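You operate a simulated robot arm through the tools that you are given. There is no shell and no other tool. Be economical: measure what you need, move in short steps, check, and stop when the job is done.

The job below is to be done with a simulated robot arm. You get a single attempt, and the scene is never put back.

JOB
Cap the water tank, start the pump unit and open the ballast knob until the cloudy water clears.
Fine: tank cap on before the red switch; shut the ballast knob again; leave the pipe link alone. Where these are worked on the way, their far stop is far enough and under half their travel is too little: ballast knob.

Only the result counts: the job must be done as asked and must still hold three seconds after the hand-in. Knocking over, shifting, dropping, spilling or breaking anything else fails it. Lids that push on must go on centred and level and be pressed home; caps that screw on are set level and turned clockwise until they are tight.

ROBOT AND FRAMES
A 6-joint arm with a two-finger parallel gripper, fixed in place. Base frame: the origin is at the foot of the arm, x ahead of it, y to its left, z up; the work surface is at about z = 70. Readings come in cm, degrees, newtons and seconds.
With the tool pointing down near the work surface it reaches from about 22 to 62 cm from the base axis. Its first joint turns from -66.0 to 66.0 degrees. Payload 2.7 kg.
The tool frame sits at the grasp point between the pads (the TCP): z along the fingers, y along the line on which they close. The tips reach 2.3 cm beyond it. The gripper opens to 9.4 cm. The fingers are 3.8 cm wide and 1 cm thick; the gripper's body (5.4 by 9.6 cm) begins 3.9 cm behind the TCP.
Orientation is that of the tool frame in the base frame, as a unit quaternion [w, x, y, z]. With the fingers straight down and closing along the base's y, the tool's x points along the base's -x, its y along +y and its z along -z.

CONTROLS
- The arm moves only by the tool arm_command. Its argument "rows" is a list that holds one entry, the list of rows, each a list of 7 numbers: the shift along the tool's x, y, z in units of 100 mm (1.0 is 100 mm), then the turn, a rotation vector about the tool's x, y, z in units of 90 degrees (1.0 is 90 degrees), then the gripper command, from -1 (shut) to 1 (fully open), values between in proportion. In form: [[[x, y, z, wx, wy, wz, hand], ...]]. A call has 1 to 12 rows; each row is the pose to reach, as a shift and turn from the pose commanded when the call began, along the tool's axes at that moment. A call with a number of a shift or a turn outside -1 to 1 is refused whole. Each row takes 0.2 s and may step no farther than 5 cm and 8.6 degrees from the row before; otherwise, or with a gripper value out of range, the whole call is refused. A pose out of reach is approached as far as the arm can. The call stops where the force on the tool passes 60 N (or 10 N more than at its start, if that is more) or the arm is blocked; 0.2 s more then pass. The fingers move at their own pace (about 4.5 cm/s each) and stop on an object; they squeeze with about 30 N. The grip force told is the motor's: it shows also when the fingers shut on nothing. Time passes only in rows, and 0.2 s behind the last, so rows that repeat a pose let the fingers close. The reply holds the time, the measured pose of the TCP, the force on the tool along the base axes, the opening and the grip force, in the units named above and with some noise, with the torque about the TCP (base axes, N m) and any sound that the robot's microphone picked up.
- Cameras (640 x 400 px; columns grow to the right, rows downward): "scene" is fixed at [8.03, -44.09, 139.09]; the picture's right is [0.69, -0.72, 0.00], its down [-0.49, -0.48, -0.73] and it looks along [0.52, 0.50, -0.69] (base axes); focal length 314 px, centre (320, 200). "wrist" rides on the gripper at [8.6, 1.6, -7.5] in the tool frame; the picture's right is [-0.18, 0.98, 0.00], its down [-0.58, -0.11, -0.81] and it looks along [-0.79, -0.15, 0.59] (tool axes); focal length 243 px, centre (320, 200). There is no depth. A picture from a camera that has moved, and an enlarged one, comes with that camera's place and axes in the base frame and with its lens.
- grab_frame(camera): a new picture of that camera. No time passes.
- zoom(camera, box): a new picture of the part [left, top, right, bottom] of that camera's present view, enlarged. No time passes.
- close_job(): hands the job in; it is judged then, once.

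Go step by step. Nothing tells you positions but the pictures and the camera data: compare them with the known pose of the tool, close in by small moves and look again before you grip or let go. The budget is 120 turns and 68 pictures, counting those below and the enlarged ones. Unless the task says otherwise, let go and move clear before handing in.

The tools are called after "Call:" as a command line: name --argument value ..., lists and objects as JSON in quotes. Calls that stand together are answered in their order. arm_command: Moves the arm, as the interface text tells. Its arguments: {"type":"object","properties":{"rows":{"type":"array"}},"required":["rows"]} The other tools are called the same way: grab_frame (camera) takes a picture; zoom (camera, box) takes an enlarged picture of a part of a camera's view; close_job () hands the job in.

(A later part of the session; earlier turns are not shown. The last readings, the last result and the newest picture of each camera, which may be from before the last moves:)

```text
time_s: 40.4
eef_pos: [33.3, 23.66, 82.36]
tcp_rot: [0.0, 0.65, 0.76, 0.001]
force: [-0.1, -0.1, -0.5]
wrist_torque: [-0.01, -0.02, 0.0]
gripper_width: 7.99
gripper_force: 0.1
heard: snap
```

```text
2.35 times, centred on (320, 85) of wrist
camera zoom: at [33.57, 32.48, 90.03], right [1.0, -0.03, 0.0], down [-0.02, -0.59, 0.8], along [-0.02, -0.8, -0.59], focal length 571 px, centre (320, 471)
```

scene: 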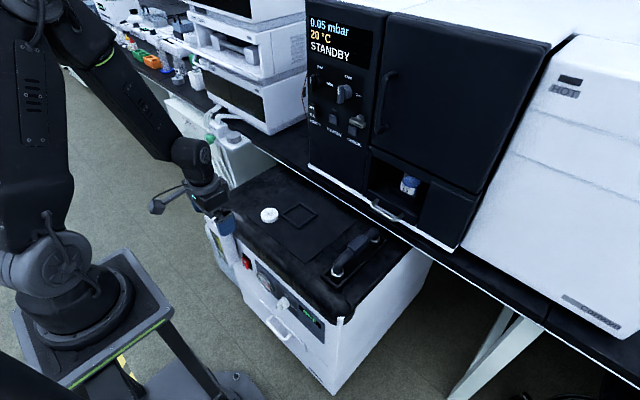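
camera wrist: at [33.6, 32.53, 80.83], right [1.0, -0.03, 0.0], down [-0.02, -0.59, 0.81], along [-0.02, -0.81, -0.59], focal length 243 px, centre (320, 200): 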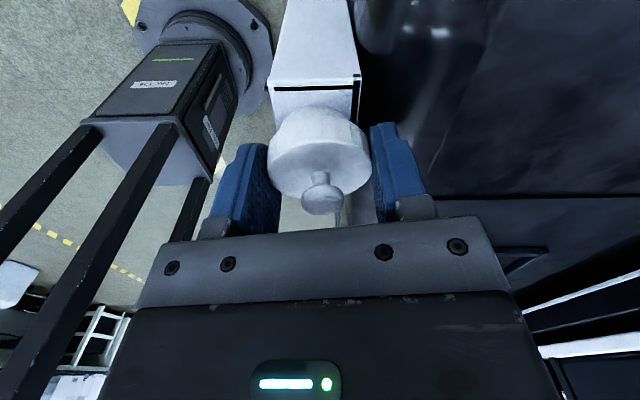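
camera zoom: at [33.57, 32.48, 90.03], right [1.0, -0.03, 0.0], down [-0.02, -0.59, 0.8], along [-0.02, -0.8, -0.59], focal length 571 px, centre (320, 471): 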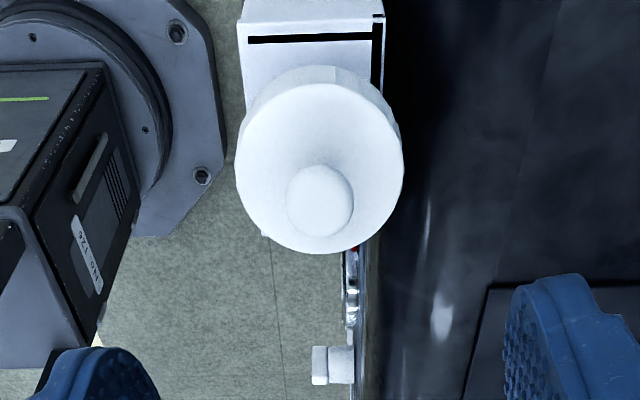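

Call:
zoom --camera "scene" --box '[208, 200, 236, 226]'

```text
15.38 times, centred on (222, 213) of scene
camera zoom: at [8.03, -44.09, 139.09], right [0.69, -0.72, 0.0], down [-0.49, -0.48, -0.73], along [0.52, 0.5, -0.69], focal length 4834 px, centre (1828, 0)
```

zoom: 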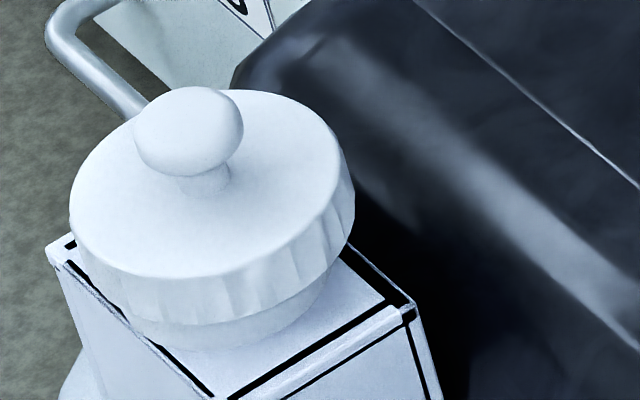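

Accounting for perspective the cap is upright, but its top is still ~0.9 cm above the rim, i.e. not home. I'll shut the fingers and press straight down on the ball to test a push-on fit.

Call:
arm_command --rows '[[[0, 0, 0, 0, 0, 0, -1], [0, 0, 0, 0, 0, 0, -1], [0, 0, 0, 0, 0, 0, -1], [0, 0, 0, 0, 0, 0, -1], [0, 0, 0.3, 0, 0, 0, -1], [0, 0, 0.55, 0, 0, 0, -1]]]'

Call:
arm_command --rows '[[[0, 0, 0.02, 0, 0, 0, -1], [0, 0, 0.04, 0, 0, 0, -1], [0, 0, 0.06, 0, 0, 0, -1], [0, 0, 0.08, 0, 0, 0, -1], [0, 0, 0.1, 0, 0, 0, -1]]]'

```text
time_s: 41.8
eef_pos: [33.42, 23.67, 76.67]
tcp_rot: [0.0, 0.65, 0.76, 0.002]
force: [0.3, 0.9, -0.6]
wrist_torque: [-0.02, -0.01, -0.03]
gripper_width: 0.0
gripper_force: 29.9
```

```text
time_s: 42.6
eef_pos: [33.29, 23.65, 76.53]
tcp_rot: [-0.001, 0.651, 0.759, 0.001]
force: [-4.1, -4.3, 14.3]
wrist_torque: [-0.16, 0.13, 0.02]
gripper_width: 0.0
gripper_force: 30.3
stopped in row 3: the force on the tool passed its limit at 66 N (the readings are from after the stop); the commanded pose is now the measured one
```

Very stiff at 66 N with no descent, so it's a screw cap that the thread must pull down. I rotate the open hand well back counter‑clockwise for a long stroke.

Call:
arm_command --rows '[[[0, 0, -0.1, 0, 0, 0, 0.5], [0, 0, -0.1, 0, 0, -0.09, 0.5], [0, 0, -0.1, 0, 0, -0.18, 0.5], [0, 0, -0.1, 0, 0, -0.27, 0.5], [0, 0, -0.1, 0, 0, -0.36, 0.5], [0, 0, -0.1, 0, 0, -0.45, 0.5], [0, 0, -0.1, 0, 0, -0.54, 0.5], [0, 0, -0.1, 0, 0, -0.63, 0.5], [0, 0, -0.1, 0, 0, -0.72, 0.5], [0, 0, -0.1, 0, 0, -0.81, 0.5], [0, 0, -0.1, 0, 0, -0.9, 0.5]]]'

Call:
arm_command --rows '[[[0, 0, 0, 0, 0, -0.09, 0.5], [0, 0, 0, 0, 0, -0.18, 0.5], [0, 0, 0, 0, 0, -0.27, 0.5], [0, 0, 0, 0, 0, -0.36, 0.5], [0, 0, 0, 0, 0, -0.45, 0.5], [0, 0, 0, 0, 0, -0.54, 0.5], [0, 0, 0, 0, 0, -0.63, 0.5], [0, 0, 0, 0, 0, -0.72, 0.5]]]'

Call:
grab_frame --camera "wrist"

```text
time_s: 45.0
eef_pos: [33.29, 23.8, 77.57]
tcp_rot: [0.001, -0.001, 1.0, 0.002]
force: [-0.7, 0.2, -0.1]
wrist_torque: [-0.01, -0.02, -0.03]
gripper_width: 7.05
gripper_force: 0.0
```

```text
time_s: 46.8
eef_pos: [33.47, 23.58, 77.32]
tcp_rot: [0.002, -0.535, 0.845, 0.002]
force: [-0.3, 1.2, -0.3]
wrist_torque: [0.02, 0.0, -0.03]
gripper_width: 7.07
gripper_force: 0.0
```

```text
29 pictures are left
camera wrist: at [28.28, 16.54, 84.91], right [-0.81, 0.58, 0.0], down [0.34, 0.48, 0.81], along [0.47, 0.66, -0.59], focal length 243 px, centre (320, 200)
```

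wrist: 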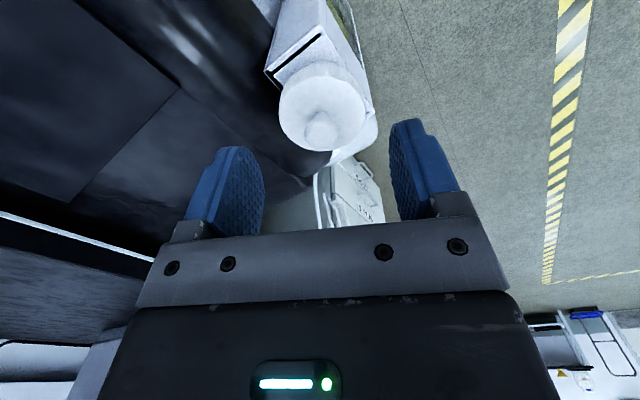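

Plenty of wrist range. I descend around the cap, grip and turn clockwise with only light pressure.

Call:
arm_command --rows '[[[0, 0, 0.2, 0, 0, 0, 0.5], [0, 0, 0.4, 0, 0, 0, 0.5], [0, 0, 0.45, 0, 0, 0, 0.5], [0, 0, 0.45, 0, 0, 0, -1], [0, 0, 0.45, 0, 0, 0, -1], [0, 0, 0.45, 0, 0, 0, -1], [0, 0, 0.45, 0, 0, 0, -1]]]'

Call:
arm_command --rows '[[[0, 0, 0.01, 0, 0, 0.09, -1], [0, 0, 0.015, 0, 0, 0.18, -1], [0, 0, 0.015, 0, 0, 0.27, -1], [0, 0, 0.015, 0, 0, 0.36, -1], [0, 0, 0.015, 0, 0, 0.45, -1], [0, 0, 0.015, 0, 0, 0.54, -1], [0, 0, 0.015, 0, 0, 0.63, -1], [0, 0, 0.015, 0, 0, 0.72, -1]]]'

Call:
arm_command --rows '[[[0, 0, 0, 0, 0, 0.09, -1], [0, 0, 0, 0, 0, 0.18, -1], [0, 0, 0, 0, 0, 0.27, -1], [0, 0, 0, 0, 0, 0.36, -1], [0, 0, 0, 0, 0, 0.45, -1]]]'

Call:
arm_command --rows '[[[0, 0, 0, 0, 0, 0.09, -1], [0, 0, 0, 0, 0, 0.18, -1], [0, 0, 0, 0, 0, 0.27, -1], [0, 0, 0, 0, 0, 0.36, -1], [0, 0, 0, 0, 0, 0.45, -1]]]'

```text
time_s: 48.4
eef_pos: [33.34, 23.62, 72.8]
tcp_rot: [0.001, -0.535, 0.845, 0.001]
force: [-4.7, 3.0, -0.5]
wrist_torque: [0.07, 0.05, 0.0]
gripper_width: 4.99
gripper_force: 30.5
heard: snap
```

```text
time_s: 50.2
eef_pos: [33.29, 23.69, 72.82]
tcp_rot: [0.001, 0.003, 1.0, 0.002]
force: [0.4, -1.7, 3.5]
wrist_torque: [-0.05, 0.0, 0.03]
gripper_width: 4.98
gripper_force: 29.7
```

```text
time_s: 51.4
eef_pos: [33.39, 23.73, 72.87]
tcp_rot: [0.001, 0.349, 0.937, 0.002]
force: [0.1, 0.7, 0.1]
wrist_torque: [-0.01, 0.02, -0.02]
gripper_width: 4.95
gripper_force: 30.1
```

```text
time_s: 52.6
eef_pos: [33.25, 23.7, 72.85]
tcp_rot: [0.001, 0.651, 0.759, 0.001]
force: [-2.4, -5.1, -0.7]
wrist_torque: [-0.04, 0.03, 0.1]
gripper_width: 5.0
gripper_force: 29.5
```

Vertical load vanished during the turn, so the cap is following down. I keep turning on, adding a little descent.

Call:
arm_command --rows '[[[0, 0, 0.01, 0, 0, 0.09, -1], [0, 0, 0.015, 0, 0, 0.18, -1], [0, 0, 0.02, 0, 0, 0.27, -1], [0, 0, 0.02, 0, 0, 0.36, -1], [0, 0, 0.02, 0, 0, 0.45, -1]]]'

Call:
zoom --camera "scene" --box '[195, 190, 245, 230]'

```text
time_s: 53.8
eef_pos: [33.34, 23.75, 72.72]
tcp_rot: [-0.001, 0.873, 0.487, 0.0]
force: [-19.8, -15.7, 46.8]
wrist_torque: [-0.19, 0.35, 0.27]
gripper_width: 4.96
gripper_force: 30.2
```

```text
10.00 times, centred on (220, 210) of scene
camera zoom: at [7.95, -44.15, 139.07], right [0.69, -0.72, 0.0], down [-0.49, -0.48, -0.73], along [0.52, 0.5, -0.69], focal length 3142 px, centre (1320, 100)
```

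zoom: 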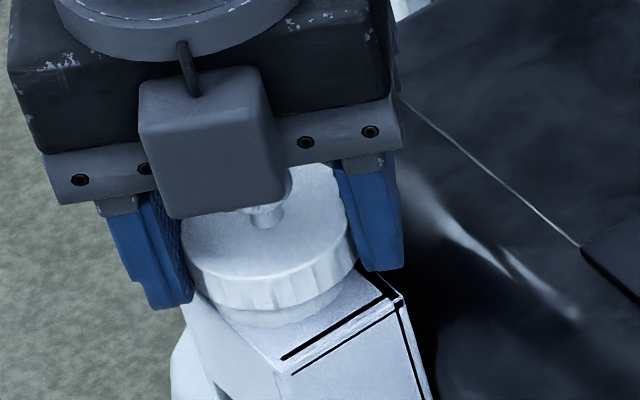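

The cap's height is fixed and stiff, and the snaps alternate with release/grip: released = snapped on. I unload and release again, listening, then check.

Call:
arm_command --rows '[[[0, 0, -0.015, 0, 0, 0, -1], [0, 0, -0.015, 0, 0, 0, 0.2], [0, 0, -0.015, 0, 0, 0, 0.5], [0, 0, -0.015, 0, 0, 0, 0.5]]]'

Call:
arm_command --rows '[[[0, 0, -0.2, 0, 0, 0, 0.5], [0, 0, -0.5, 0, 0, 0, 0.5], [0, 0, -0.5, 0, 0, 0, -1], [0, 0, -0.5, 0, 0, 0, -1], [0, 0, -0.5, 0, 0, 0, -1], [0, 0, -0.5, 0, 0, 0, -1], [0, 0, -0.5, 0, 0, 0, -1]]]'

Call:
zoom --camera "scene" --box '[208, 200, 236, 226]'

```text
time_s: 54.8
eef_pos: [33.24, 23.7, 72.75]
tcp_rot: [-0.001, 0.873, 0.488, 0.003]
force: [0.1, -0.6, 0.2]
wrist_torque: [0.03, -0.01, -0.02]
gripper_width: 7.09
gripper_force: 0.2
heard: snap
```

```text
time_s: 56.4
eef_pos: [33.37, 23.54, 77.7]
tcp_rot: [0.0, 0.873, 0.488, 0.001]
force: [0.5, 0.2, -0.1]
wrist_torque: [-0.03, 0.01, 0.01]
gripper_width: 0.01
gripper_force: 29.7
```

```text
15.38 times, centred on (222, 213) of scene
camera zoom: at [8.03, -44.09, 139.09], right [0.69, -0.72, 0.0], down [-0.49, -0.48, -0.73], along [0.52, 0.5, -0.69], focal length 4834 px, centre (1828, 0)
```

zoom: 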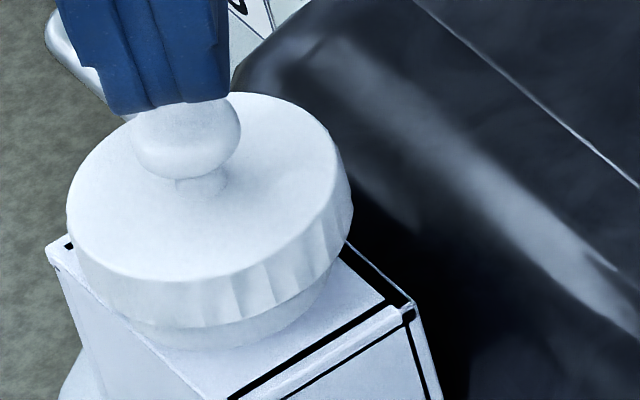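

The skirt looks about 1 mm lower than before. I probe the ball's height gently (previously contact at TCP z ≈ 76.55) to measure it.

Call:
arm_command --rows '[[[0, 0, 0.08, 0, 0, 0, -1], [0, 0, 0.1, 0, 0, 0, -1], [0, 0, 0.11, 0, 0, 0, -1], [0, 0, 0.12, 0, 0, 0, -1], [0, 0, 0.13, 0, 0, 0, -1], [0, 0, 0.135, 0, 0, 0, -1], [0, 0, 0.14, 0, 0, 0, -1], [0, 0, 0.145, 0, 0, 0, -1]]]'

```text
time_s: 58.2
eef_pos: [33.41, 23.73, 76.51]
tcp_rot: [-0.001, 0.873, 0.488, 0.001]
force: [-21.2, -10.9, 53.3]
wrist_torque: [-0.25, 0.55, 0.05]
gripper_width: 0.03
gripper_force: 30.5
```

Height is unchanged. Next test: grip only the ball (so the cap can self‑centre), then check for sound, turning torque and lift retention. First rotate back.

Call:
arm_command --rows '[[[0, 0, -0.1, 0, 0, 0, 0], [0, 0, -0.1, 0, 0, -0.09, 0], [0, 0, -0.1, 0, 0, -0.18, 0], [0, 0, -0.1, 0, 0, -0.27, 0], [0, 0, -0.1, 0, 0, -0.36, 0], [0, 0, -0.1, 0, 0, -0.45, 0], [0, 0, -0.1, 0, 0, -0.54, 0], [0, 0, -0.1, 0, 0, -0.63, 0], [0, 0, -0.1, 0, 0, -0.72, 0], [0, 0, -0.1, 0, 0, -0.81, 0], [0, 0, -0.1, 0, 0, -0.9, 0]]]'

Call:
arm_command --rows '[[[0, 0, 0, 0, 0, -0.09, 0], [0, 0, 0, 0, 0, -0.18, 0], [0, 0, 0, 0, 0, -0.27, 0], [0, 0, 0, 0, 0, -0.36, 0], [0, 0, 0, 0, 0, -0.44, 0]]]'

Call:
zoom --camera "wrist" --box '[220, 40, 420, 240]'

```text
time_s: 60.6
eef_pos: [33.27, 23.63, 77.42]
tcp_rot: [0.001, 0.346, 0.938, 0.002]
force: [1.0, -0.1, -0.6]
wrist_torque: [0.0, -0.01, -0.02]
gripper_width: 4.72
gripper_force: 0.0
```

```text
time_s: 61.8
eef_pos: [33.32, 23.78, 77.48]
tcp_rot: [0.001, 0.007, 1.0, 0.002]
force: [0.4, 0.0, -0.6]
wrist_torque: [0.02, -0.03, 0.0]
gripper_width: 4.7
gripper_force: 0.1
```

```text
2.00 times, centred on (320, 140) of wrist
camera zoom: at [24.74, 25.47, 84.86], right [0.2, 0.98, 0.0], down [0.58, -0.12, 0.81], along [0.79, -0.16, -0.59], focal length 485 px, centre (320, 320)
```

zoom: 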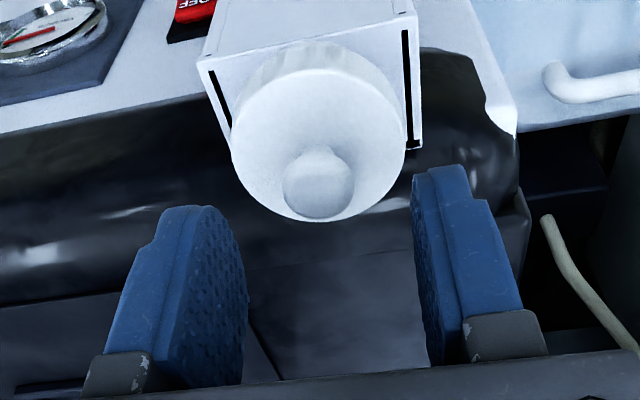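

Call:
arm_command --rows '[[[0, 0, 0.15, 0, 0, 0, 0], [0, 0, 0.27, 0, 0, 0, 0], [0, 0, 0.27, 0, 0, 0, -1], [0, 0, 0.27, 0, 0, 0, -1], [0, 0, 0.27, 0, 0, 0, -1], [0, 0, 0.27, 0, 0, 0, -1]]]'

Call:
arm_command --rows '[[[0, 0, 0, 0, 0, 0.09, -1], [0, 0, 0, 0, 0, 0.18, -1], [0, 0, 0, 0, 0, 0.27, -1], [0, 0, 0, 0, 0, 0.36, -1]]]'

```text
time_s: 63.2
eef_pos: [33.36, 23.62, 74.8]
tcp_rot: [0.003, 0.009, 1.0, 0.002]
force: [-1.1, -14.8, 46.3]
wrist_torque: [-0.37, 0.24, 0.04]
gripper_width: 1.8
gripper_force: 29.5
```

```text
time_s: 63.7
eef_pos: [33.47, 23.6, 74.87]
tcp_rot: [0.002, 0.097, 0.995, 0.002]
force: [-0.5, -7.0, 7.6]
wrist_torque: [-0.07, 0.03, -0.04]
gripper_width: 1.78
gripper_force: 29.9
stopped in row 2: the force on the tool passed its limit at 62 N (the readings are from after the stop); the commanded pose is now the measured one
```

No snap on the ball grip. Load is now low; I turn clockwise by the ball.

Call:
arm_command --rows '[[[0, 0, 0, 0, 0, 0.09, -1], [0, 0, 0, 0, 0, 0.18, -1], [0, 0, 0, 0, 0, 0.27, -1], [0, 0, 0, 0, 0, 0.36, -1], [0, 0, 0, 0, 0, 0.45, -1], [0, 0, 0, 0, 0, 0.54, -1]]]'

Call:
arm_command --rows '[[[0, 0, 0, 0, 0, 0.09, -1], [0, 0, 0, 0, 0, 0.18, -1], [0, 0, 0, 0, 0, 0.27, -1], [0, 0, 0, 0, 0, 0.36, -1]]]'

Call:
arm_command --rows '[[[0, 0, -0.01, 0, 0, 0, -1], [0, 0, -0.02, 0, 0, 0, -1]]]'

```text
time_s: 65.1
eef_pos: [33.27, 23.58, 74.85]
tcp_rot: [0.0, 0.501, 0.866, -0.001]
force: [-12.8, -24.6, 43.3]
wrist_torque: [-0.35, 0.24, 0.39]
gripper_width: 1.76
gripper_force: 29.9
```

```text
time_s: 66.1
eef_pos: [33.23, 23.58, 74.76]
tcp_rot: [0.0, 0.721, 0.693, -0.001]
force: [-30.5, -3.8, 42.7]
wrist_torque: [0.02, 0.59, 0.39]
gripper_width: 1.81
gripper_force: 29.9
```

```text
time_s: 66.7
eef_pos: [33.3, 23.66, 74.79]
tcp_rot: [0.0, 0.721, 0.692, -0.001]
force: [-30.0, 2.8, 8.9]
wrist_torque: [0.16, 0.34, -0.14]
gripper_width: 1.77
gripper_force: 30.4
```

Call:
arm_command --rows '[[[0, 0, -0.02, 0, 0, 0, -1], [0, 0, -0.03, 0, 0, 0, -1]]]'

Call:
zoom --camera "scene" --box '[200, 195, 240, 225]'

```text
time_s: 67.3
eef_pos: [33.47, 23.68, 75.22]
tcp_rot: [0.001, 0.721, 0.693, 0.001]
force: [-11.5, -3.7, -6.0]
wrist_torque: [-0.12, 0.26, 0.07]
gripper_width: 1.75
gripper_force: 30.1
heard: snap
```

```text
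13.33 times, centred on (220, 210) of scene
camera zoom: at [8.01, -44.09, 139.08], right [0.69, -0.72, 0.0], down [-0.49, -0.48, -0.73], along [0.52, 0.5, -0.69], focal length 4189 px, centre (1653, 67)
```

zoom: 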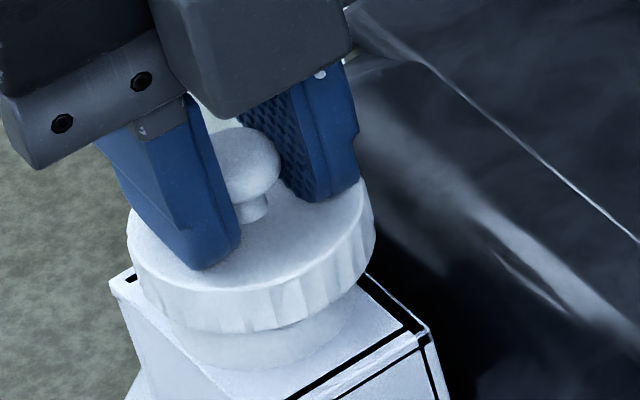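

Lifting popped it with a snap: so it's a push-on, snap-fit lid that was in fact seated when released. I push it back down, release, and press on the ball once more.

Call:
arm_command --rows '[[[0, 0, 0.02, 0, 0, 0, -1], [0, 0, 0.04, 0, 0, 0, -1], [0, 0, 0.055, 0, 0, 0, -1], [0, 0, 0.06, 0, 0, 0, -1]]]'

Call:
arm_command --rows '[[[0, 0, -0.02, 0, 0, 0, 0], [0, 0, -0.02, 0, 0, 0, 0], [0, 0, -0.02, 0, 0, 0, 0]]]'

```text
time_s: 68.3
eef_pos: [33.45, 23.79, 74.73]
tcp_rot: [0.0, 0.72, 0.694, 0.001]
force: [-19.8, -13.3, 45.3]
wrist_torque: [-0.44, 0.43, 0.03]
gripper_width: 1.72
gripper_force: 29.7
```

```text
time_s: 69.1
eef_pos: [33.45, 23.77, 74.82]
tcp_rot: [0.0, 0.721, 0.693, 0.002]
force: [0.2, 0.4, 1.1]
wrist_torque: [-0.01, 0.0, -0.04]
gripper_width: 4.66
gripper_force: 0.1
```

No snap yet; I shut the fingers above the ball and press it home.

Call:
arm_command --rows '[[[0, 0, -0.25, 0, 0, 0, 0], [0, 0, -0.25, 0, 0, 0, -1], [0, 0, -0.25, 0, 0, 0, -1], [0, 0, -0.25, 0, 0, 0, -1], [0, 0, -0.25, 0, 0, 0, -1]]]'

Call:
zoom --camera "scene" --box '[200, 195, 240, 225]'

Call:
arm_command --rows '[[[0, 0.0, 0.04, 0, 0, 0, -1], [0, 0, 0.06, 0, 0, 0, -1], [0, 0, 0.07, 0, 0, 0, -1], [0, 0, 0.08, 0, 0, 0, -1], [0, 0, 0.085, 0, 0, 0, -1], [0, 0, 0.09, 0, 0, 0, -1], [0, 0, 0.095, 0, 0, 0, -1], [0, 0, 0.1, 0, 0, 0, -1], [0, 0, 0.105, 0, 0, 0, -1], [0, 0, 0.11, 0, 0, 0, -1]]]'

```text
time_s: 70.3
eef_pos: [33.41, 23.78, 77.39]
tcp_rot: [0.001, 0.721, 0.693, 0.004]
force: [0.1, 0.5, 0.5]
wrist_torque: [-0.01, 0.02, -0.01]
gripper_width: 0.02
gripper_force: 30.1
heard: snap
```

```text
13.33 times, centred on (220, 210) of scene
camera zoom: at [8.03, -44.09, 139.09], right [0.69, -0.72, 0.0], down [-0.49, -0.48, -0.73], along [0.52, 0.5, -0.69], focal length 4189 px, centre (1653, 67)
```

zoom: 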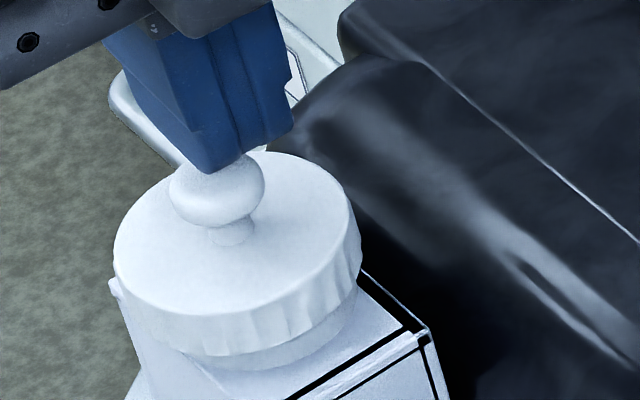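

```text
time_s: 72.5
eef_pos: [33.42, 23.78, 76.44]
tcp_rot: [0.0, 0.72, 0.694, 0.004]
force: [-4.6, -18.8, 53.5]
wrist_torque: [-0.44, 0.24, 0.09]
gripper_width: 0.02
gripper_force: 29.9
```

Call:
arm_command --rows '[[[0, 0, -0.2, 0, 0, 0, -1], [0, 0, -0.6, 0, 0, 0, -1], [0, 0, -1.0, 0, 0, 0, -1]]]'

Call:
zoom --camera "scene" --box '[200, 195, 240, 225]'

Call:
zoom --camera "wrist" --box '[240, 0, 400, 160]'

```text
time_s: 73.3
eef_pos: [33.35, 23.71, 86.03]
tcp_rot: [0.0, 0.721, 0.693, 0.002]
force: [0.1, 0.6, -0.3]
wrist_torque: [-0.03, 0.02, 0.02]
gripper_width: 0.02
gripper_force: 29.6
```

```text
13.33 times, centred on (220, 210) of scene
camera zoom: at [8.03, -44.09, 139.09], right [0.69, -0.72, 0.0], down [-0.49, -0.48, -0.73], along [0.52, 0.5, -0.69], focal length 4189 px, centre (1653, 67)
```

zoom: 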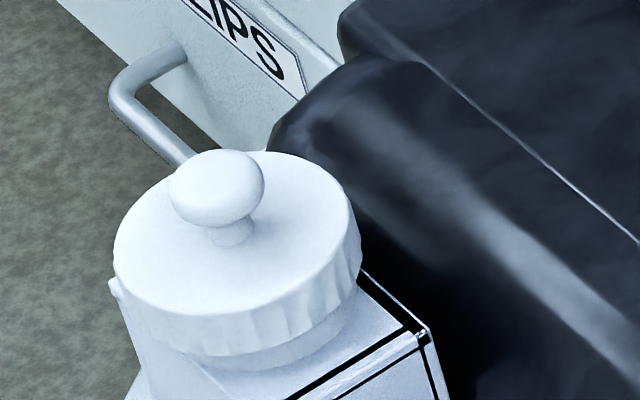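

```text
2.50 times, centred on (320, 80) of wrist
camera zoom: at [35.35, 32.28, 93.67], right [0.98, -0.22, 0.0], down [-0.13, -0.58, 0.8], along [-0.18, -0.78, -0.59], focal length 606 px, centre (320, 500)
```

zoom: 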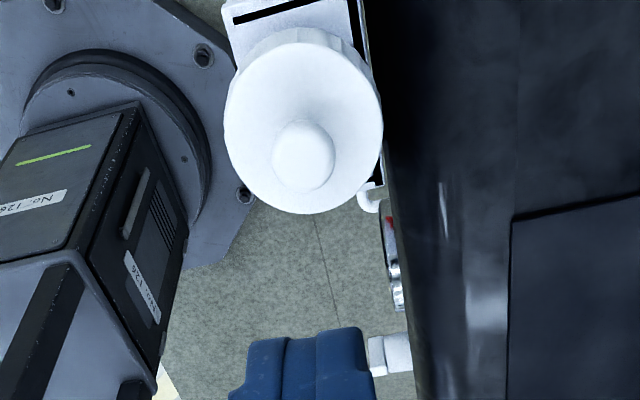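

The cap stands level, its height is steady and it snapped on again. I now rotate the hand back and retreat to look at the red switch from the front.

Call:
arm_command --rows '[[[0, -0.1, 0, 0, 0, -0.09, -1], [0, -0.2, 0, 0, 0, -0.18, -1], [0, -0.3, 0, 0, 0, -0.27, -1], [0, -0.4, 0, 0, 0, -0.36, -1], [0, -0.5, 0, 0, 0, -0.45, -1], [0, -0.6, 0, 0, 0, -0.54, -1], [0, -0.7, 0, 0, 0, -0.63, -1], [0, -0.8, 0, 0, 0, -0.72, -1], [0, -0.8, 0, 0, 0, -0.81, -1], [0, -0.8, 0, 0, 0, -0.9, -1], [0, -0.8, 0, 0, 0, -0.99, -1]]]'

Call:
arm_command --rows '[[[0, -0.3, 0, 0, 0, -0.03, -0.36], [0, -0.6, 0.2, 0, 0, -0.03, -0.36], [0, -0.9, 0.5, 0, 0, -0.03, -0.36], [0, -0.98, 0.9, 0, 0, -0.03, -0.36]]]'

```text
time_s: 75.7
eef_pos: [25.33, 24.04, 86.33]
tcp_rot: [0.003, 0.027, 1.0, 0.002]
force: [0.3, 0.2, -0.2]
wrist_torque: [0.0, -0.01, -0.01]
gripper_width: 0.01
gripper_force: 30.0
```

```text
time_s: 76.7
eef_pos: [24.83, 14.28, 77.08]
tcp_rot: [0.003, 0.004, 1.0, 0.002]
force: [0.4, 0.5, 0.0]
wrist_torque: [-0.02, 0.02, 0.02]
gripper_width: 3.01
gripper_force: 0.0
```

Call:
arm_command --rows '[[[0, 0, 0.2, 0, -0.09, 0, -0.36], [0, 0, 0.4, 0, -0.18, 0, -0.36], [0, 0, 0.6, 0, -0.27, 0, -0.36], [0, 0, 0.8, 0, -0.36, 0, -0.36], [0, 0, 1.0, 0, -0.444, 0, -0.36]]]'

Call:
grab_frame --camera "wrist"

```text
time_s: 77.9
eef_pos: [24.98, 14.19, 67.17]
tcp_rot: [0.345, 0.004, 0.939, 0.0]
force: [0.2, 0.4, -0.3]
wrist_torque: [-0.02, 0.0, -0.02]
gripper_width: 3.02
gripper_force: 0.1
out of reach, approached as far as the arm can: row 1
```

```text
21 pictures are left
camera wrist: at [13.61, 15.91, 67.4], right [0.15, 0.98, 0.12], down [-0.08, -0.11, 0.99], along [0.99, -0.16, 0.06], focal length 243 px, centre (320, 200)
```

wrist: 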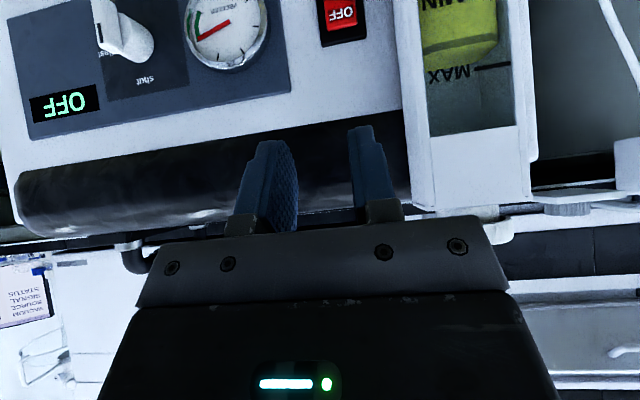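

Good frontal view. I go 10 cm lower keeping the tilt.

Call:
arm_command --rows '[[[0.2, 0, 0.24, 0, 0, 0, -0.36], [0.4, 0, 0.48, 0, 0, 0, -0.36], [0.643, 0, 0.766, 0, 0, 0, -0.36]]]'

Call:
grab_frame --camera "wrist"

```text
time_s: 78.7
eef_pos: [25.13, 14.31, 57.26]
tcp_rot: [0.344, 0.005, 0.939, 0.0]
force: [0.4, 0.2, 0.2]
wrist_torque: [-0.01, -0.01, 0.01]
gripper_width: 3.02
gripper_force: 0.0
```

```text
20 pictures are left
camera wrist: at [13.74, 16.0, 57.47], right [0.15, 0.98, 0.12], down [-0.08, -0.11, 0.99], along [0.99, -0.16, 0.06], focal length 243 px, centre (320, 200)
```

wrist: 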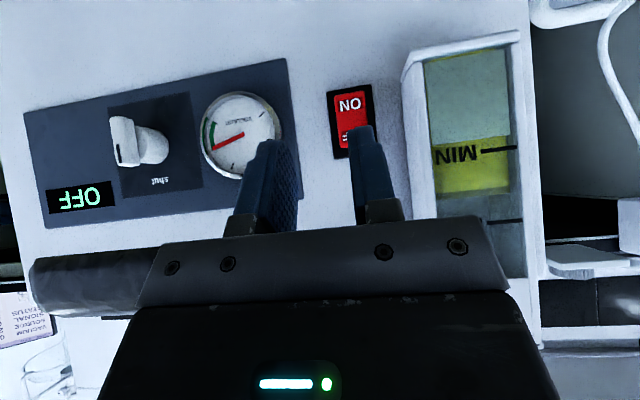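

ON half is at ≈ (35, 16.1, 50.9). I bring the left finger in front of it.

Call:
arm_command --rows '[[[0.02, -0.01, 0.35, 0, 0, 0, -0.36], [0.042, -0.01, 0.735, 0, 0, 0, -0.36]]]'

Call:
grab_frame --camera "wrist"

Call:
zoom --camera "scene" --box '[200, 230, 300, 310]'

```text
time_s: 79.3
eef_pos: [29.36, 14.11, 51.7]
tcp_rot: [0.344, 0.003, 0.939, 0.001]
force: [0.4, -0.6, 0.2]
wrist_torque: [0.0, 0.02, -0.01]
gripper_width: 3.02
gripper_force: 0.1
```

```text
19 pictures are left
camera wrist: at [17.98, 15.75, 51.95], right [0.15, 0.98, 0.12], down [-0.08, -0.11, 0.99], along [0.99, -0.15, 0.06], focal length 243 px, centre (320, 200)
```

wrist: 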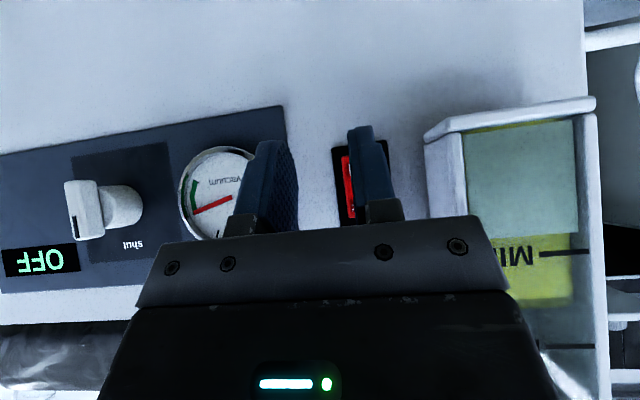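

```text
5.00 times, centred on (250, 270) of scene
camera zoom: at [8.03, -44.09, 139.09], right [0.69, -0.72, 0.0], down [-0.49, -0.48, -0.73], along [0.52, 0.5, -0.69], focal length 1571 px, centre (670, -150)
```

zoom: 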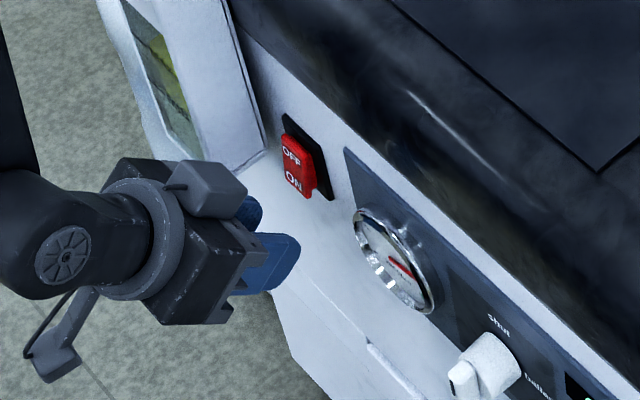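

The finger is aimed at the ON half. I shift slightly (−0.3 y, −0.4 z) and advance to near contact.

Call:
arm_command --rows '[[[0.026, -0.03, 0.031, 0, 0, 0, -0.36], [-0.05, -0.03, 0.095, 0, 0, 0, -0.36], [-0.127, -0.03, 0.16, 0, 0, 0, -0.36]]]'

Call:
arm_command --rows '[[[-0.015, 0, 0.013, 0, 0, 0, -0.36], [-0.03, 0, 0.026, 0, 0, 0, -0.36], [-0.046, 0, 0.039, 0, 0, 0, -0.36], [-0.061, 0, 0.051, 0, 0, 0, -0.36]]]'

Call:
zoom --camera "scene" --box '[210, 230, 310, 320]'

```text
time_s: 80.1
eef_pos: [31.33, 13.91, 51.04]
tcp_rot: [0.344, 0.005, 0.939, 0.0]
force: [0.2, 0.2, -0.8]
wrist_torque: [-0.01, 0.0, -0.03]
gripper_width: 3.01
gripper_force: 0.0
```

```text
time_s: 81.1
eef_pos: [31.93, 13.88, 50.87]
tcp_rot: [0.341, 0.002, 0.94, 0.0]
force: [-21.3, 3.7, 5.9]
wrist_torque: [0.21, -0.05, 0.5]
gripper_width: 3.17
gripper_force: 2.4
```

```text
4.44 times, centred on (260, 275) of scene
camera zoom: at [8.0, -44.08, 139.09], right [0.69, -0.72, 0.0], down [-0.49, -0.48, -0.73], along [0.52, 0.5, -0.69], focal length 1396 px, centre (587, -133)
```

zoom: 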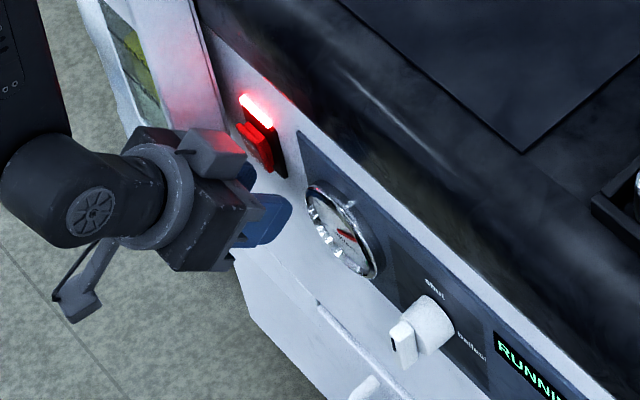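

The display shows RUNNING and the switch is lit. I back off and move over in front of the ballast knob.

Call:
arm_command --rows '[[[0.15, 0, -0.13, 0, 0, 0, -0.36], [0.35, 0, -0.3, 0, 0, 0, -0.36], [0.4, -0.3, -0.4, 0, 0, 0, -0.36], [0.4, -0.7, -0.4, 0, 0, 0, -0.36], [0.4, -1.0, -0.4, 0, 0, 0, 0]]]'

Call:
arm_command --rows '[[[0, -0.3, 0, 0, -0.09, 0, 0], [0, -0.5, 0, 0, -0.18, 0, 0], [0, -0.6, 0, 0, -0.27, 0, 0]]]'

Call:
grab_frame --camera "wrist"

```text
time_s: 82.3
eef_pos: [26.46, 4.15, 51.59]
tcp_rot: [0.343, 0.004, 0.939, 0.002]
force: [0.1, -0.2, -0.3]
wrist_torque: [0.01, -0.01, 0.01]
gripper_width: 4.64
gripper_force: 0.0
```

```text
time_s: 83.1
eef_pos: [27.18, -2.19, 52.51]
tcp_rot: [0.534, 0.004, 0.845, 0.0]
force: [0.2, -0.9, 0.3]
wrist_torque: [0.0, 0.02, 0.03]
gripper_width: 4.71
gripper_force: 0.1
out of reach, approached as far as the arm can: row 3
```

```text
16 pictures are left
camera wrist: at [16.73, -0.39, 47.91], right [0.09, 0.98, 0.17], down [-0.48, -0.11, 0.87], along [0.87, -0.16, 0.46], focal length 243 px, centre (320, 200)
```

wrist: 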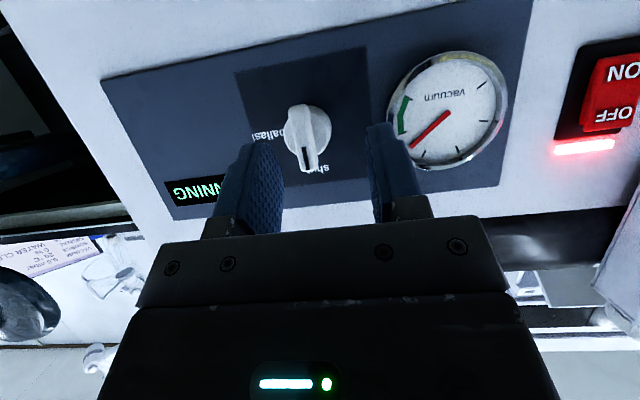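

I see the knob with its pointer on "shut"; axis at about y −3.5, z 51.3. I line up the fingers to straddle the bar.

Call:
arm_command --rows '[[[-0.07, -0.08, 0.08, 0, 0, 0, 0], [-0.144, -0.16, 0.164, 0, 0, 0, 0], [-0.144, -0.16, 0.164, 0, 0, 0, 0]]]'

Call:
grab_frame --camera "wrist"

```text
time_s: 83.9
eef_pos: [29.1, -3.78, 52.93]
tcp_rot: [0.534, 0.003, 0.845, 0.0]
force: [-0.5, 1.0, -0.3]
wrist_torque: [0.02, 0.0, 0.0]
gripper_width: 4.7
gripper_force: 0.1
```

```text
15 pictures are left
camera wrist: at [18.73, -2.1, 48.38], right [0.09, 0.98, 0.17], down [-0.48, -0.11, 0.87], along [0.87, -0.16, 0.46], focal length 243 px, centre (320, 200)
```

wrist: 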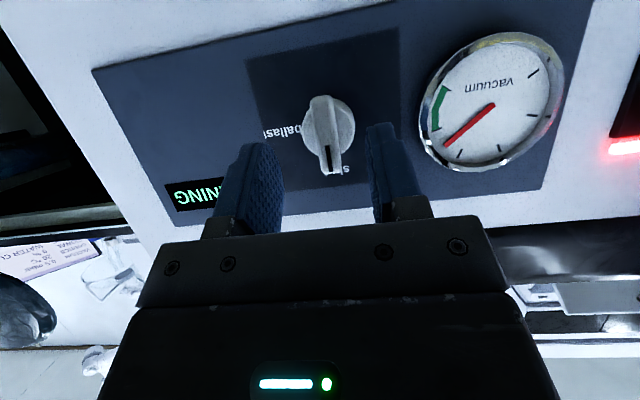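

Bar is between the fingers. I advance ~1.6 cm and close on the bar.

Call:
arm_command --rows '[[[-0.02, 0.025, 0.08, 0, 0, 0, 0], [-0.039, 0.025, 0.159, 0, 0, 0, 0], [-0.039, 0.025, 0.159, 0, 0, 0, 0]]]'

Call:
zoom --camera "scene" --box '[235, 260, 335, 340]'

Call:
zoom --camera "wrist" --box '[200, 40, 440, 230]'

```text
time_s: 84.7
eef_pos: [30.63, -3.69, 52.46]
tcp_rot: [0.533, 0.005, 0.846, -0.002]
force: [-0.3, -0.1, 0.5]
wrist_torque: [-0.03, 0.0, -0.01]
gripper_width: 4.72
gripper_force: 0.1
```

```text
5.00 times, centred on (285, 300) of scene
camera zoom: at [8.03, -44.09, 139.09], right [0.69, -0.72, 0.0], down [-0.49, -0.48, -0.73], along [0.52, 0.5, -0.69], focal length 1571 px, centre (495, -300)
```

zoom: 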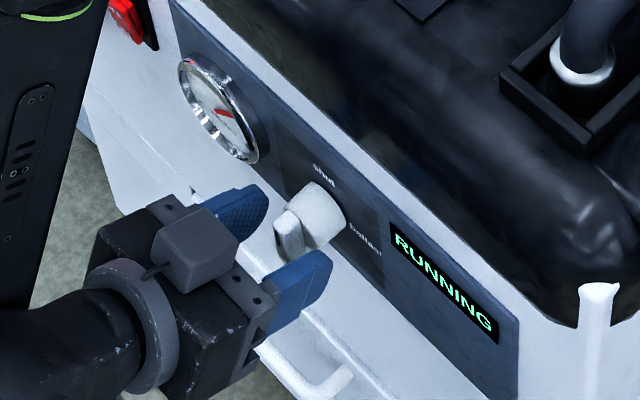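

```text
2.11 times, centred on (320, 135) of wrist
camera zoom: at [20.32, -1.87, 48.01], right [0.09, 0.98, 0.17], down [-0.48, -0.11, 0.87], along [0.87, -0.16, 0.46], focal length 511 px, centre (320, 337)
```

zoom: 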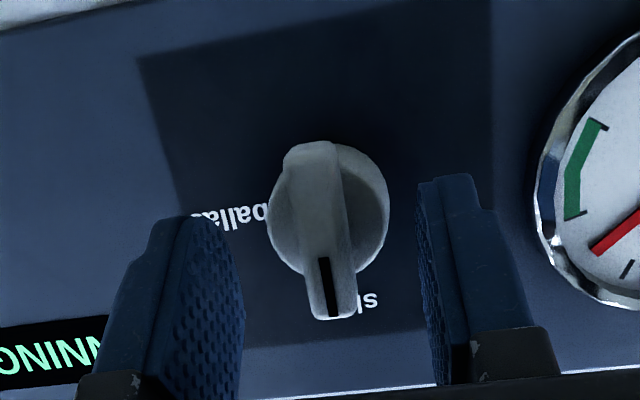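

The fingertips straddle the bar. I close on it.

Call:
arm_command --rows '[[[0, 0.01, 0, 0, 0, 0, -0.4], [0, 0.01, 0, 0, 0, 0, -0.6], [0, 0.01, 0, 0, 0, 0, -1], [0, 0.01, 0, 0, 0, 0, -1], [0, 0.01, 0, 0, 0, 0, -1], [0, 0.01, 0, 0, 0, 0, -1]]]'

Call:
zoom --camera "wrist" --box '[200, 40, 440, 230]'

```text
time_s: 86.1
eef_pos: [30.52, -3.61, 52.58]
tcp_rot: [0.531, 0.003, 0.848, 0.0]
force: [-40.0, 6.2, 21.0]
wrist_torque: [0.07, -2.07, 0.58]
gripper_width: 1.18
gripper_force: 44.7
```

```text
2.11 times, centred on (320, 135) of wrist
camera zoom: at [20.04, -1.76, 48.07], right [0.09, 0.98, 0.17], down [-0.47, -0.11, 0.87], along [0.88, -0.16, 0.45], focal length 511 px, centre (320, 337)
```

zoom: 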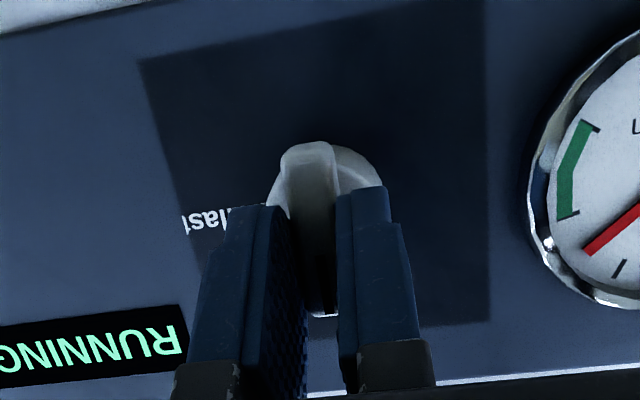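

Gripped (1.18 cm), but the tips press on the knob body (−40 N in x). I ease back 0.35 cm.

Call:
arm_command --rows '[[[0.01, 0, -0.02, 0, 0, 0, -1], [0.015, 0, -0.032, 0, 0, 0, -1]]]'

```text
time_s: 86.7
eef_pos: [30.31, -3.45, 52.54]
tcp_rot: [0.533, 0.005, 0.846, -0.001]
force: [-1.8, -8.6, -5.6]
wrist_torque: [-0.06, 1.37, 0.47]
gripper_width: 1.21
gripper_force: 45.0
```

Now I turn the knob toward "ballast" (clockwise seen from the front), first ~41°.

Call:
arm_command --rows '[[[0.0009, -0.0143, 0.0004, -0.039, 0, 0.0823, -1], [0.0037, -0.0282, 0.0018, -0.0784, 0, 0.1646, -1], [0.0082, -0.0416, 0.0039, -0.1175, 0, 0.2468, -1], [0.0144, -0.0542, 0.0068, -0.1567, 0, 0.3291, -1], [0.0221, -0.0656, 0.0105, -0.1959, 0, 0.4114, -1]]]'

Call:
zoom --camera "wrist" --box '[200, 40, 440, 230]'

```text
time_s: 87.9
eef_pos: [30.43, -4.12, 52.26]
tcp_rot: [0.498, 0.19, 0.792, 0.296]
force: [14.9, -3.0, -26.3]
wrist_torque: [-0.18, 1.14, 0.95]
gripper_width: 1.18
gripper_force: 44.5
```

```text
2.11 times, centred on (320, 135) of wrist
camera zoom: at [20.05, 0.19, 50.02], right [0.09, 0.63, 0.77], down [-0.48, -0.65, 0.59], along [0.87, -0.42, 0.25], focal length 511 px, centre (320, 337)
```

zoom: 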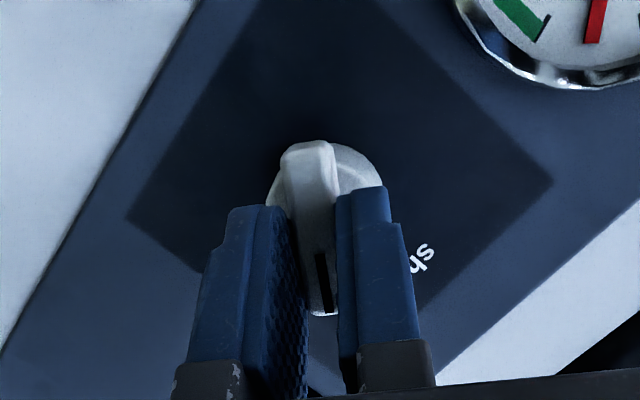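

The knob follows. I continue to the far stop (~90°).

Call:
arm_command --rows '[[[0.0044, -0.0176, 0.0021, -0.0392, 0, 0.0823, -1], [0.0105, -0.0348, 0.005, -0.0784, 0, 0.1646, -1], [0.015, -0.0482, 0.0072, -0.1175, 0, 0.2468, -1], [0.0212, -0.0607, 0.0101, -0.1567, 0, 0.3291, -1], [0.029, -0.0722, 0.0138, -0.1959, 0, 0.4114, -1], [0.0379, -0.0821, 0.018, -0.234, 0, 0.4916, -1]]]'

Call:
grab_frame --camera "wrist"

Call:
zoom --camera "scene" --box '[200, 190, 340, 330]'

```text
time_s: 88.6
eef_pos: [30.36, -4.45, 52.1]
tcp_rot: [0.454, 0.278, 0.731, 0.428]
force: [3.6, -1.5, -7.5]
wrist_torque: [-0.08, -0.09, 0.71]
gripper_width: 1.21
gripper_force: 45.0
out of reach, approached as far as the arm can: row 3
stopped in row 3: the force on the tool passed its limit at 69 N (the readings are from after the stop); the commanded pose is now the measured one
```

```text
10 pictures are left
camera wrist: at [19.98, 0.45, 51.59], right [0.1, 0.33, 0.94], down [-0.48, -0.81, 0.33], along [0.87, -0.48, 0.08], focal length 243 px, centre (320, 200)
```

wrist: 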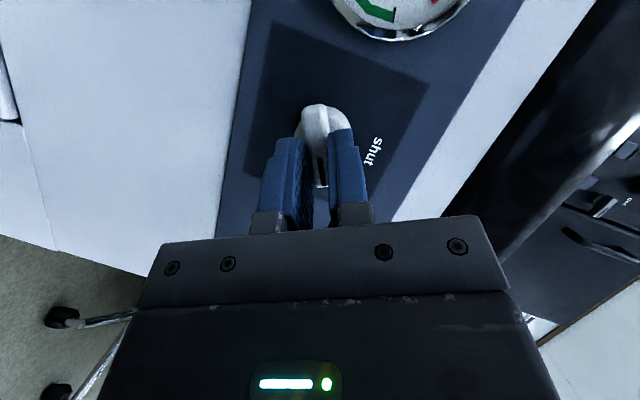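

```text
2.86 times, centred on (270, 260) of scene
camera zoom: at [8.04, -44.09, 139.08], right [0.69, -0.72, 0.0], down [-0.49, -0.48, -0.73], along [0.52, 0.5, -0.69], focal length 898 px, centre (463, 29)
```

zoom: 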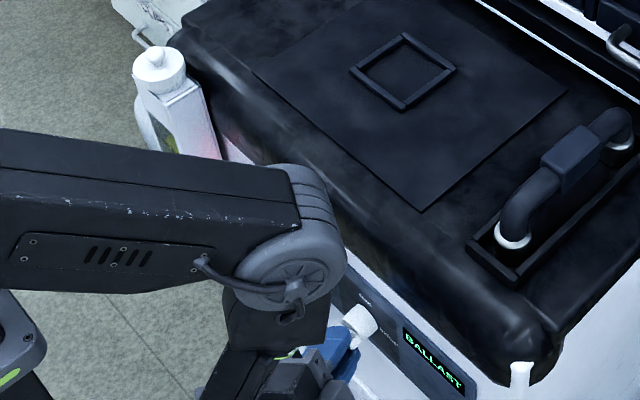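

The display now reads BALLAST and the knob is ~60° open (the arm can't twist much farther here). I hold and watch the water.

Call:
arm_command --rows '[[[0, 0, 0, 0, 0, 0, -1], [0, 0, 0, 0, 0, 0, -1], [0, 0, 0, 0, 0, 0, -1], [0, 0, 0, 0, 0, 0, -1], [0, 0, 0, 0, 0, 0, -1], [0, 0, 0, 0, 0, 0, -1], [0, 0, 0, 0, 0, 0, -1], [0, 0, 0, 0, 0, 0, -1], [0, 0, 0, 0, 0, 0, -1], [0, 0, 0, 0, 0, 0, -1], [0, 0, 0, 0, 0, 0, -1], [0, 0, 0, 0, 0, 0, -1]]]'

Call:
zoom --camera "scene" --box '[195, 195, 255, 245]'

```text
time_s: 91.2
eef_pos: [30.34, -4.37, 52.03]
tcp_rot: [0.453, 0.279, 0.731, 0.427]
force: [16.3, 1.9, -23.2]
wrist_torque: [-0.18, -0.04, 0.23]
gripper_width: 1.17
gripper_force: 45.3
```

```text
8.00 times, centred on (225, 220) of scene
camera zoom: at [8.08, -44.09, 139.08], right [0.69, -0.72, 0.0], down [-0.49, -0.48, -0.73], along [0.52, 0.5, -0.69], focal length 2513 px, centre (1080, 40)
```

zoom: 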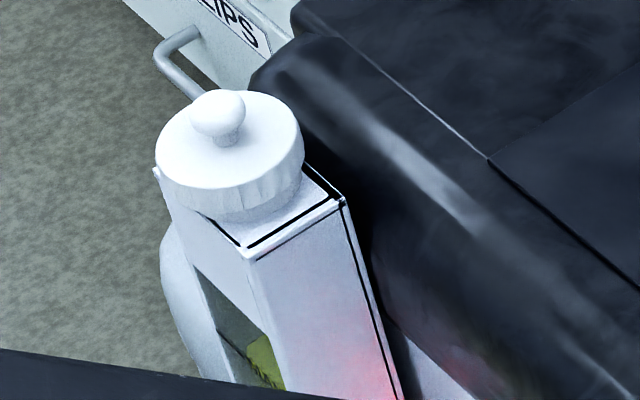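

The visible water is still yellowish. I wait on.

Call:
arm_command --rows '[[[0, 0, 0, 0, 0, 0, -1], [0, 0, 0, 0, 0, 0, -1], [0, 0, 0, 0, 0, 0, -1], [0, 0, 0, 0, 0, 0, -1], [0, 0, 0, 0, 0, 0, -1], [0, 0, 0, 0, 0, 0, -1], [0, 0, 0, 0, 0, 0, -1], [0, 0, 0, 0, 0, 0, -1], [0, 0, 0, 0, 0, 0, -1], [0, 0, 0, 0, 0, 0, -1], [0, 0, 0, 0, 0, 0, -1], [0, 0, 0, 0, 0, 0, -1]]]'

Call:
arm_command --rows '[[[0, 0, 0, 0, 0, 0, -1], [0, 0, 0, 0, 0, 0, -1], [0, 0, 0, 0, 0, 0, -1], [0, 0, 0, 0, 0, 0, -1], [0, 0, 0, 0, 0, 0, -1], [0, 0, 0, 0, 0, 0, -1], [0, 0, 0, 0, 0, 0, -1], [0, 0, 0, 0, 0, 0, -1], [0, 0, 0, 0, 0, 0, -1], [0, 0, 0, 0, 0, 0, -1], [0, 0, 0, 0, 0, 0, -1], [0, 0, 0, 0, 0, 0, -1]]]'

Call:
arm_command --rows '[[[0, 0, 0, 0, 0, 0, -1], [0, 0, 0, 0, 0, 0, -1], [0, 0, 0, 0, 0, 0, -1], [0, 0, 0, 0, 0, 0, -1], [0, 0, 0, 0, 0, 0, -1], [0, 0, 0, 0, 0, 0, -1], [0, 0, 0, 0, 0, 0, -1], [0, 0, 0, 0, 0, 0, -1], [0, 0, 0, 0, 0, 0, -1], [0, 0, 0, 0, 0, 0, -1], [0, 0, 0, 0, 0, 0, -1], [0, 0, 0, 0, 0, 0, -1]]]'

Call:
zoom --camera "scene" --box '[205, 220, 255, 255]'

```text
time_s: 93.8
eef_pos: [30.42, -4.37, 51.99]
tcp_rot: [0.453, 0.279, 0.731, 0.427]
force: [16.4, -1.3, -22.2]
wrist_torque: [-0.22, 0.0, 0.34]
gripper_width: 1.19
gripper_force: 44.9
```

```text
time_s: 96.4
eef_pos: [30.4, -4.37, 51.98]
tcp_rot: [0.453, 0.279, 0.731, 0.427]
force: [14.5, -3.7, -21.9]
wrist_torque: [-0.24, -0.01, 0.24]
gripper_width: 1.19
gripper_force: 45.1
```

```text
time_s: 99.0
eef_pos: [30.3, -4.57, 52.12]
tcp_rot: [0.453, 0.279, 0.731, 0.427]
force: [12.8, -6.0, -21.6]
wrist_torque: [-0.22, 0.0, 0.22]
gripper_width: 1.17
gripper_force: 44.6
```

```text
11.43 times, centred on (230, 238) of scene
camera zoom: at [8.07, -44.1, 139.08], right [0.69, -0.72, 0.0], down [-0.49, -0.48, -0.73], along [0.52, 0.5, -0.69], focal length 3591 px, centre (1349, -229)
```

zoom: 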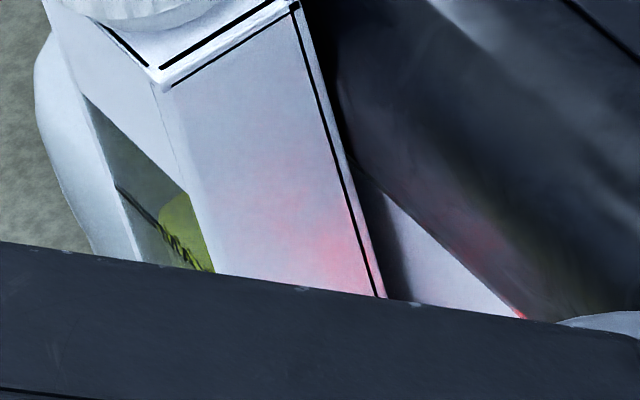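

I can't judge the water from here (arm in the way), so I release the knob (it stays open), retreat and swing the wrist camera to the sight glass.

Call:
arm_command --rows '[[[0, 0, 0, 0, 0, 0, -0.4], [0, 0, 0, 0, 0, 0, 0], [0, 0, 0, 0, 0, 0, 0], [0, 0, -0.15, 0, 0, 0, 0], [0, 0, -0.35, 0, 0, 0, 0]]]'

Call:
arm_command --rows '[[[0, 0, 0, 0.039, 0, -0.082, 0], [0, 0, 0, 0.078, 0, -0.164, 0], [0, 0, 0, 0.117, 0, -0.246, 0], [0, 0, 0, 0.156, 0, -0.328, 0], [0, 0, 0, 0.195, 0, -0.41, 0], [0, 0, 0, 0.234, 0, -0.492, 0], [0, 0, 0, 0.273, 0, -0.574, 0], [0, 0, 0, 0.287, 0, -0.602, 0]]]'

```text
time_s: 100.2
eef_pos: [28.04, -5.98, 53.14]
tcp_rot: [0.461, 0.271, 0.731, 0.424]
force: [-0.4, 0.4, -0.4]
wrist_torque: [0.04, -0.01, -0.01]
gripper_width: 4.7
gripper_force: 0.1
```

```text
time_s: 102.0
eef_pos: [27.33, -5.8, 52.73]
tcp_rot: [0.526, 0.008, 0.85, 0.007]
force: [1.0, -0.1, -1.0]
wrist_torque: [0.01, 0.04, -0.02]
gripper_width: 4.7
gripper_force: 0.1
```

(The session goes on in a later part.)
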